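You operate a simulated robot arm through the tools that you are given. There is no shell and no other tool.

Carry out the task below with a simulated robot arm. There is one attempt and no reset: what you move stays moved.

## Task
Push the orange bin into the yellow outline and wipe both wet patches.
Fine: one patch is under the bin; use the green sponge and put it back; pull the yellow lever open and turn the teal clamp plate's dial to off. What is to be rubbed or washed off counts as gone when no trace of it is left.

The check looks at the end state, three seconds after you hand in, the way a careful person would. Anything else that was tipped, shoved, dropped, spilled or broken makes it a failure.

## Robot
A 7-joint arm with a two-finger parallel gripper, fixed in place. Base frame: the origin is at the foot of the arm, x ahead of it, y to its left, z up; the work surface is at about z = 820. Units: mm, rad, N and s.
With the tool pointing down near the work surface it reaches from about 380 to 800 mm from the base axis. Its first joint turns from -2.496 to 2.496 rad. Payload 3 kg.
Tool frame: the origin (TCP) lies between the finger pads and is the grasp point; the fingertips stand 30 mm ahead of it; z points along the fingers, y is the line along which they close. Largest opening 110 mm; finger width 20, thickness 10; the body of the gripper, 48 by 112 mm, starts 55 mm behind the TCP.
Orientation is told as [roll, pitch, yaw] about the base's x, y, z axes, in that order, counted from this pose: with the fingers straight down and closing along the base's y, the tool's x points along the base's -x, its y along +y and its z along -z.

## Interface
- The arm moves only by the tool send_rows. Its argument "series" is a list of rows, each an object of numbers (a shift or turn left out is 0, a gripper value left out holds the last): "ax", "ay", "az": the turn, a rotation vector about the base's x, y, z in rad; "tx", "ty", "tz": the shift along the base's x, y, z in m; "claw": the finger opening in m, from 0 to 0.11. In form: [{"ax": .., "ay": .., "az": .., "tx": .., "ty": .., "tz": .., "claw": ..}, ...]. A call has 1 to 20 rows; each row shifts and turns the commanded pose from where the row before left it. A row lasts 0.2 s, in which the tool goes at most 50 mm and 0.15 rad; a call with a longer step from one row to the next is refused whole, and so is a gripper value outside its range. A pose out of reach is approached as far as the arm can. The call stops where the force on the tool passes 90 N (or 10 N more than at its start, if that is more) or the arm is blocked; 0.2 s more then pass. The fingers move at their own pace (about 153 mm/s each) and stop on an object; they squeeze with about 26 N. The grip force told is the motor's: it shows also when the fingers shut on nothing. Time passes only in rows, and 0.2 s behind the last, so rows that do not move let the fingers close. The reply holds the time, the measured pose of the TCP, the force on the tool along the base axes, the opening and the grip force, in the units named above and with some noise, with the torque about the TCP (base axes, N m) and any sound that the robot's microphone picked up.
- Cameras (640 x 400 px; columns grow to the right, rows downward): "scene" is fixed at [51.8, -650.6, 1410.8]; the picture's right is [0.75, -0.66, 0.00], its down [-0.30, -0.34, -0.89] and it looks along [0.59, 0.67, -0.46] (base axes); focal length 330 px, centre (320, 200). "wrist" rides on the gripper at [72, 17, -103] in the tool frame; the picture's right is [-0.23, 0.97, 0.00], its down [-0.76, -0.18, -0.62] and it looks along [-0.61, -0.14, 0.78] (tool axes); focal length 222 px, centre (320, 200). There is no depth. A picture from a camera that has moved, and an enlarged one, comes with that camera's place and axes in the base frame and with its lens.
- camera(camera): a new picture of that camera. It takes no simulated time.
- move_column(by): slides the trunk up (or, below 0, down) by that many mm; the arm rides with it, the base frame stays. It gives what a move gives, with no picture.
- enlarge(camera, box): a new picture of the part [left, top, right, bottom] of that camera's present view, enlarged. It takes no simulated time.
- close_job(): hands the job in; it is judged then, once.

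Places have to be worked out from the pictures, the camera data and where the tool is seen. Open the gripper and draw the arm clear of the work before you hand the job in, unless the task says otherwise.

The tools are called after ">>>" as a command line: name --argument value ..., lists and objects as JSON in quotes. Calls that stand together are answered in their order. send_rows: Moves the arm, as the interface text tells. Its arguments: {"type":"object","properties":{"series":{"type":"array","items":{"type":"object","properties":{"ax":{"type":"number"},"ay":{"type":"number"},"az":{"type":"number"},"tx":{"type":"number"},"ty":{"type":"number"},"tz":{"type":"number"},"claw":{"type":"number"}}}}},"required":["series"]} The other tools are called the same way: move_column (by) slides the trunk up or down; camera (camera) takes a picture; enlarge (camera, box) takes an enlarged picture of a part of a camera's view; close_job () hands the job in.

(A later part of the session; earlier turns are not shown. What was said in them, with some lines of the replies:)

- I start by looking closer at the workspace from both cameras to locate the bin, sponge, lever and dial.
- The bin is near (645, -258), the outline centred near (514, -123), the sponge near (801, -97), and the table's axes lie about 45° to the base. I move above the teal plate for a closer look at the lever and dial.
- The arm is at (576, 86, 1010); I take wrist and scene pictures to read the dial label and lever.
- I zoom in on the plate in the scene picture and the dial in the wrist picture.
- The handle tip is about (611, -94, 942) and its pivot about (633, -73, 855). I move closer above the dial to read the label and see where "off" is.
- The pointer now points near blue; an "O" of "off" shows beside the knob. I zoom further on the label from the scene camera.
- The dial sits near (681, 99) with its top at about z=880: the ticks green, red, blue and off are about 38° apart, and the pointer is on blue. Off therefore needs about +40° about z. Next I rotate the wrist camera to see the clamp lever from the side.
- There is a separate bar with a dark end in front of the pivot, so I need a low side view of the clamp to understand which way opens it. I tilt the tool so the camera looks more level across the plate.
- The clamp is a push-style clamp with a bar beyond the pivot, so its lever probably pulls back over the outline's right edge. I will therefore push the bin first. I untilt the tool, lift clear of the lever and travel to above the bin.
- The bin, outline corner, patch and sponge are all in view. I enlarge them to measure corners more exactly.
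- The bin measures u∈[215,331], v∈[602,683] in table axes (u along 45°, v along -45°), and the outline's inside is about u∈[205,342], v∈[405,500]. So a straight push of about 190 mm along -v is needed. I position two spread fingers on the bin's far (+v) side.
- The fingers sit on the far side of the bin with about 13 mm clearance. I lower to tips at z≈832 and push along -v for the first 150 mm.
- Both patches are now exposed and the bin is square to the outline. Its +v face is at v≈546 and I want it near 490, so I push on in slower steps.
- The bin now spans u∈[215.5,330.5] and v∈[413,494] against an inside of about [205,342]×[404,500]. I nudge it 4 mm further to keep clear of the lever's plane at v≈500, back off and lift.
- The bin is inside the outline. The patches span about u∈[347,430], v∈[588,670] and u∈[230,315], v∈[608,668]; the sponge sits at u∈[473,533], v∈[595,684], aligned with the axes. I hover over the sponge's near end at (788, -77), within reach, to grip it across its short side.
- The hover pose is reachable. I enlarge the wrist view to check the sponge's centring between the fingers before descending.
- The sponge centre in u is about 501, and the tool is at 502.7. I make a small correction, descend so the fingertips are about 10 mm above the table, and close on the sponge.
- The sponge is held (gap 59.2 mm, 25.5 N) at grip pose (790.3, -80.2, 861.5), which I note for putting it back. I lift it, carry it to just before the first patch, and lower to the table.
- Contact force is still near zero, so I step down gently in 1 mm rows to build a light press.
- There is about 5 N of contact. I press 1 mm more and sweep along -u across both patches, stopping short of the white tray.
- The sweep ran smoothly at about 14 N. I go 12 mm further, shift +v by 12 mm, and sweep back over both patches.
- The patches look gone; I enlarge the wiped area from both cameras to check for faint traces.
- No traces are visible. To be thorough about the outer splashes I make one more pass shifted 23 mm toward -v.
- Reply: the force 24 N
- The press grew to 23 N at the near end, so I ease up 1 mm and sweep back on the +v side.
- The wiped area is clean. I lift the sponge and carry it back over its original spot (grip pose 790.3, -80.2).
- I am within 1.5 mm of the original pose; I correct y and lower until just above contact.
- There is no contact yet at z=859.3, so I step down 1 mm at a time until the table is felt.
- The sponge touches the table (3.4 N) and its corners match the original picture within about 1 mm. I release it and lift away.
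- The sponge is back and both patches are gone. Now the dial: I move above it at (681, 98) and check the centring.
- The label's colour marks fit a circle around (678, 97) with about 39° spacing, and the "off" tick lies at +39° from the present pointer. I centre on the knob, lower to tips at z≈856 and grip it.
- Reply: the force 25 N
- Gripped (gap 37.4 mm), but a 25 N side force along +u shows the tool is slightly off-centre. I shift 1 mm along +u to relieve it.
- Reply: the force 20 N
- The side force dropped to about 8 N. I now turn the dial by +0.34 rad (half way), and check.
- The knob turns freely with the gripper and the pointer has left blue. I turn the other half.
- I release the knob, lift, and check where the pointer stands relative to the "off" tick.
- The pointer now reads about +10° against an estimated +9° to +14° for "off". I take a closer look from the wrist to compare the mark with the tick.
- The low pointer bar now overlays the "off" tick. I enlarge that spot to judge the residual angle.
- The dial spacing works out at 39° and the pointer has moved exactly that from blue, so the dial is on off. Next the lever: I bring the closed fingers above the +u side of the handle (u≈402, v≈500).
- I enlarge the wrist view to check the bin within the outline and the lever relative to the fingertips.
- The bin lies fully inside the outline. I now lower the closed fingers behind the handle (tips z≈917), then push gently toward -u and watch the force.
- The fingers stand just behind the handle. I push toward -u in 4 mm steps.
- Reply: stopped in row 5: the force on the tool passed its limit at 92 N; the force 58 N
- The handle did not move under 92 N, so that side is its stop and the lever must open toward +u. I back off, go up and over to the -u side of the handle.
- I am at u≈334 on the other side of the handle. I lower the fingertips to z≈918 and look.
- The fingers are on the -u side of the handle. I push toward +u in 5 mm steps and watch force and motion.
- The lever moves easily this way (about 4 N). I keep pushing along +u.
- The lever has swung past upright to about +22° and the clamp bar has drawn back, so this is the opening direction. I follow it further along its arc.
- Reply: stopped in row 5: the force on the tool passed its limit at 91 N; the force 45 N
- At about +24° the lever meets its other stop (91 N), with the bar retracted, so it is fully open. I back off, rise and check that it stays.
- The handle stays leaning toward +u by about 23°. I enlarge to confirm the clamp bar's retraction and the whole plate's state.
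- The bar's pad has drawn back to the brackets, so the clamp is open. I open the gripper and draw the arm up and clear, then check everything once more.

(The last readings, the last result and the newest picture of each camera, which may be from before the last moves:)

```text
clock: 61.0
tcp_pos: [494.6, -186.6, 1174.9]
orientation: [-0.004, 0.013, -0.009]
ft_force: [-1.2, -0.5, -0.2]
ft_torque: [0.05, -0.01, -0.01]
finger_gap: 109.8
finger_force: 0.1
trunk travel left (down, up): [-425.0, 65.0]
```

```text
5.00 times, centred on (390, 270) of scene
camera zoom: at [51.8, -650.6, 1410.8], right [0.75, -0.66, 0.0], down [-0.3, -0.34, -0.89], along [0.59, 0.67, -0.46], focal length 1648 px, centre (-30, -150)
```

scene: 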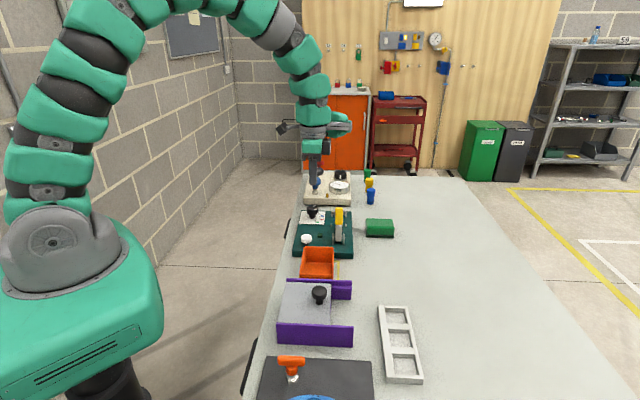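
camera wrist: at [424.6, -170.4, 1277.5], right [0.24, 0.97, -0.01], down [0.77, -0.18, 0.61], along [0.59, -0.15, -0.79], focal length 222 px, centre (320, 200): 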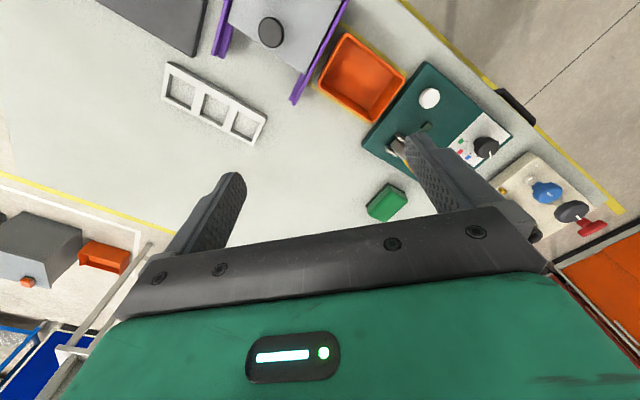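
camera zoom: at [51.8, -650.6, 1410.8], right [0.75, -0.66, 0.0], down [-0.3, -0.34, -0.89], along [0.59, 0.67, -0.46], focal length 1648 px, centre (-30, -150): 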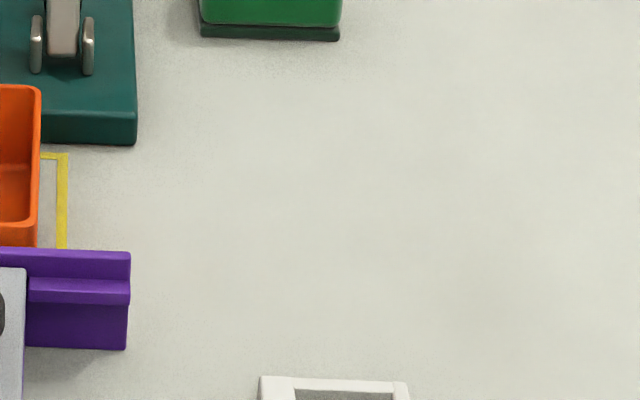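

Everything looks in place; I enlarge the wrist view on the bin to check its left margin inside the outline and the dial.

>>> enlarge --camera "wrist" --box '[300, 10, 440, 140]'

>>> enlarge --camera "wrist" --box '[160, 60, 420, 230]'

```text
3.08 times, centred on (370, 75) of wrist
camera zoom: at [424.6, -170.4, 1277.5], right [0.24, 0.97, -0.01], down [0.77, -0.18, 0.61], along [0.59, -0.15, -0.79], focal length 684 px, centre (166, 585)
```

zoom: 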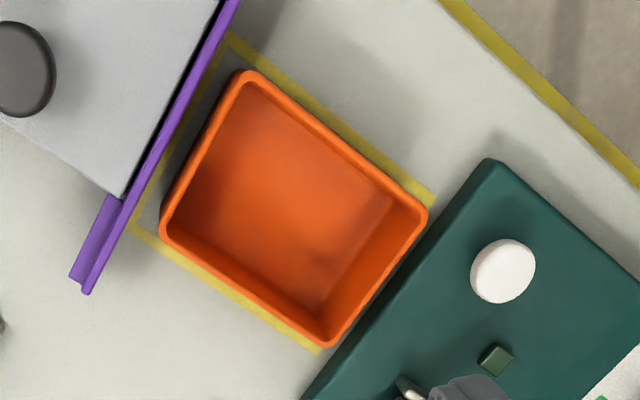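

```text
2.35 times, centred on (290, 145) of wrist
camera zoom: at [424.6, -170.4, 1277.5], right [0.24, 0.97, -0.01], down [0.77, -0.18, 0.61], along [0.59, -0.15, -0.79], focal length 523 px, centre (391, 329)
```

zoom: 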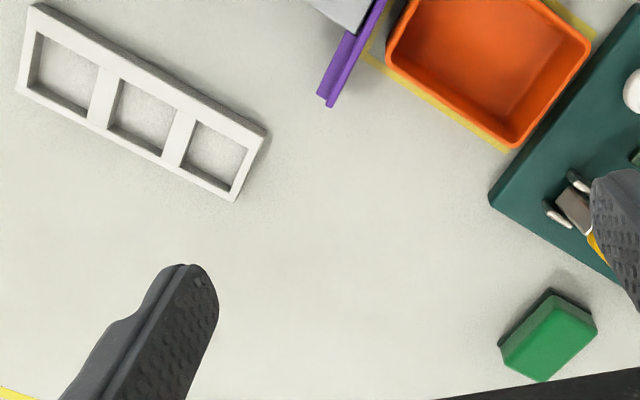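

The bin sits inside all four outline edges, the table is clean, the sponge is back in place, the dial is on off and the lever is open. The gripper is open and the arm is clear, so I hand in.

>>> close_job

```text
The job is handed in.
```

All parts of the job are done, and I handed it in. The check's verdict has not come back.

- **Bin:** I pushed it into the yellow outline. The last pictures show it inside all four edges, closest on the side nearest the robot at roughly 4 mm.
- **Wet patches:** I wiped both with the green sponge in overlapping sweeps. No trace shows in the enlarged pictures from either camera.
- **Sponge:** It is back where it was, to within about 1 mm by comparison with the first picture.
- **Lever:** It did not move when pushed one way (92 N) and swung freely the other way until it stopped (91 N). The clamp bar drew back as it moved, so I took that as open, and it stayed there.
- **Dial:** I turned it about 39° from blue, the spacing between marks, and its pointer now sits over the "off" tick.

Nothing else appears moved or tipped in the last pictures. The gripper is open and the arm is clear of the work.
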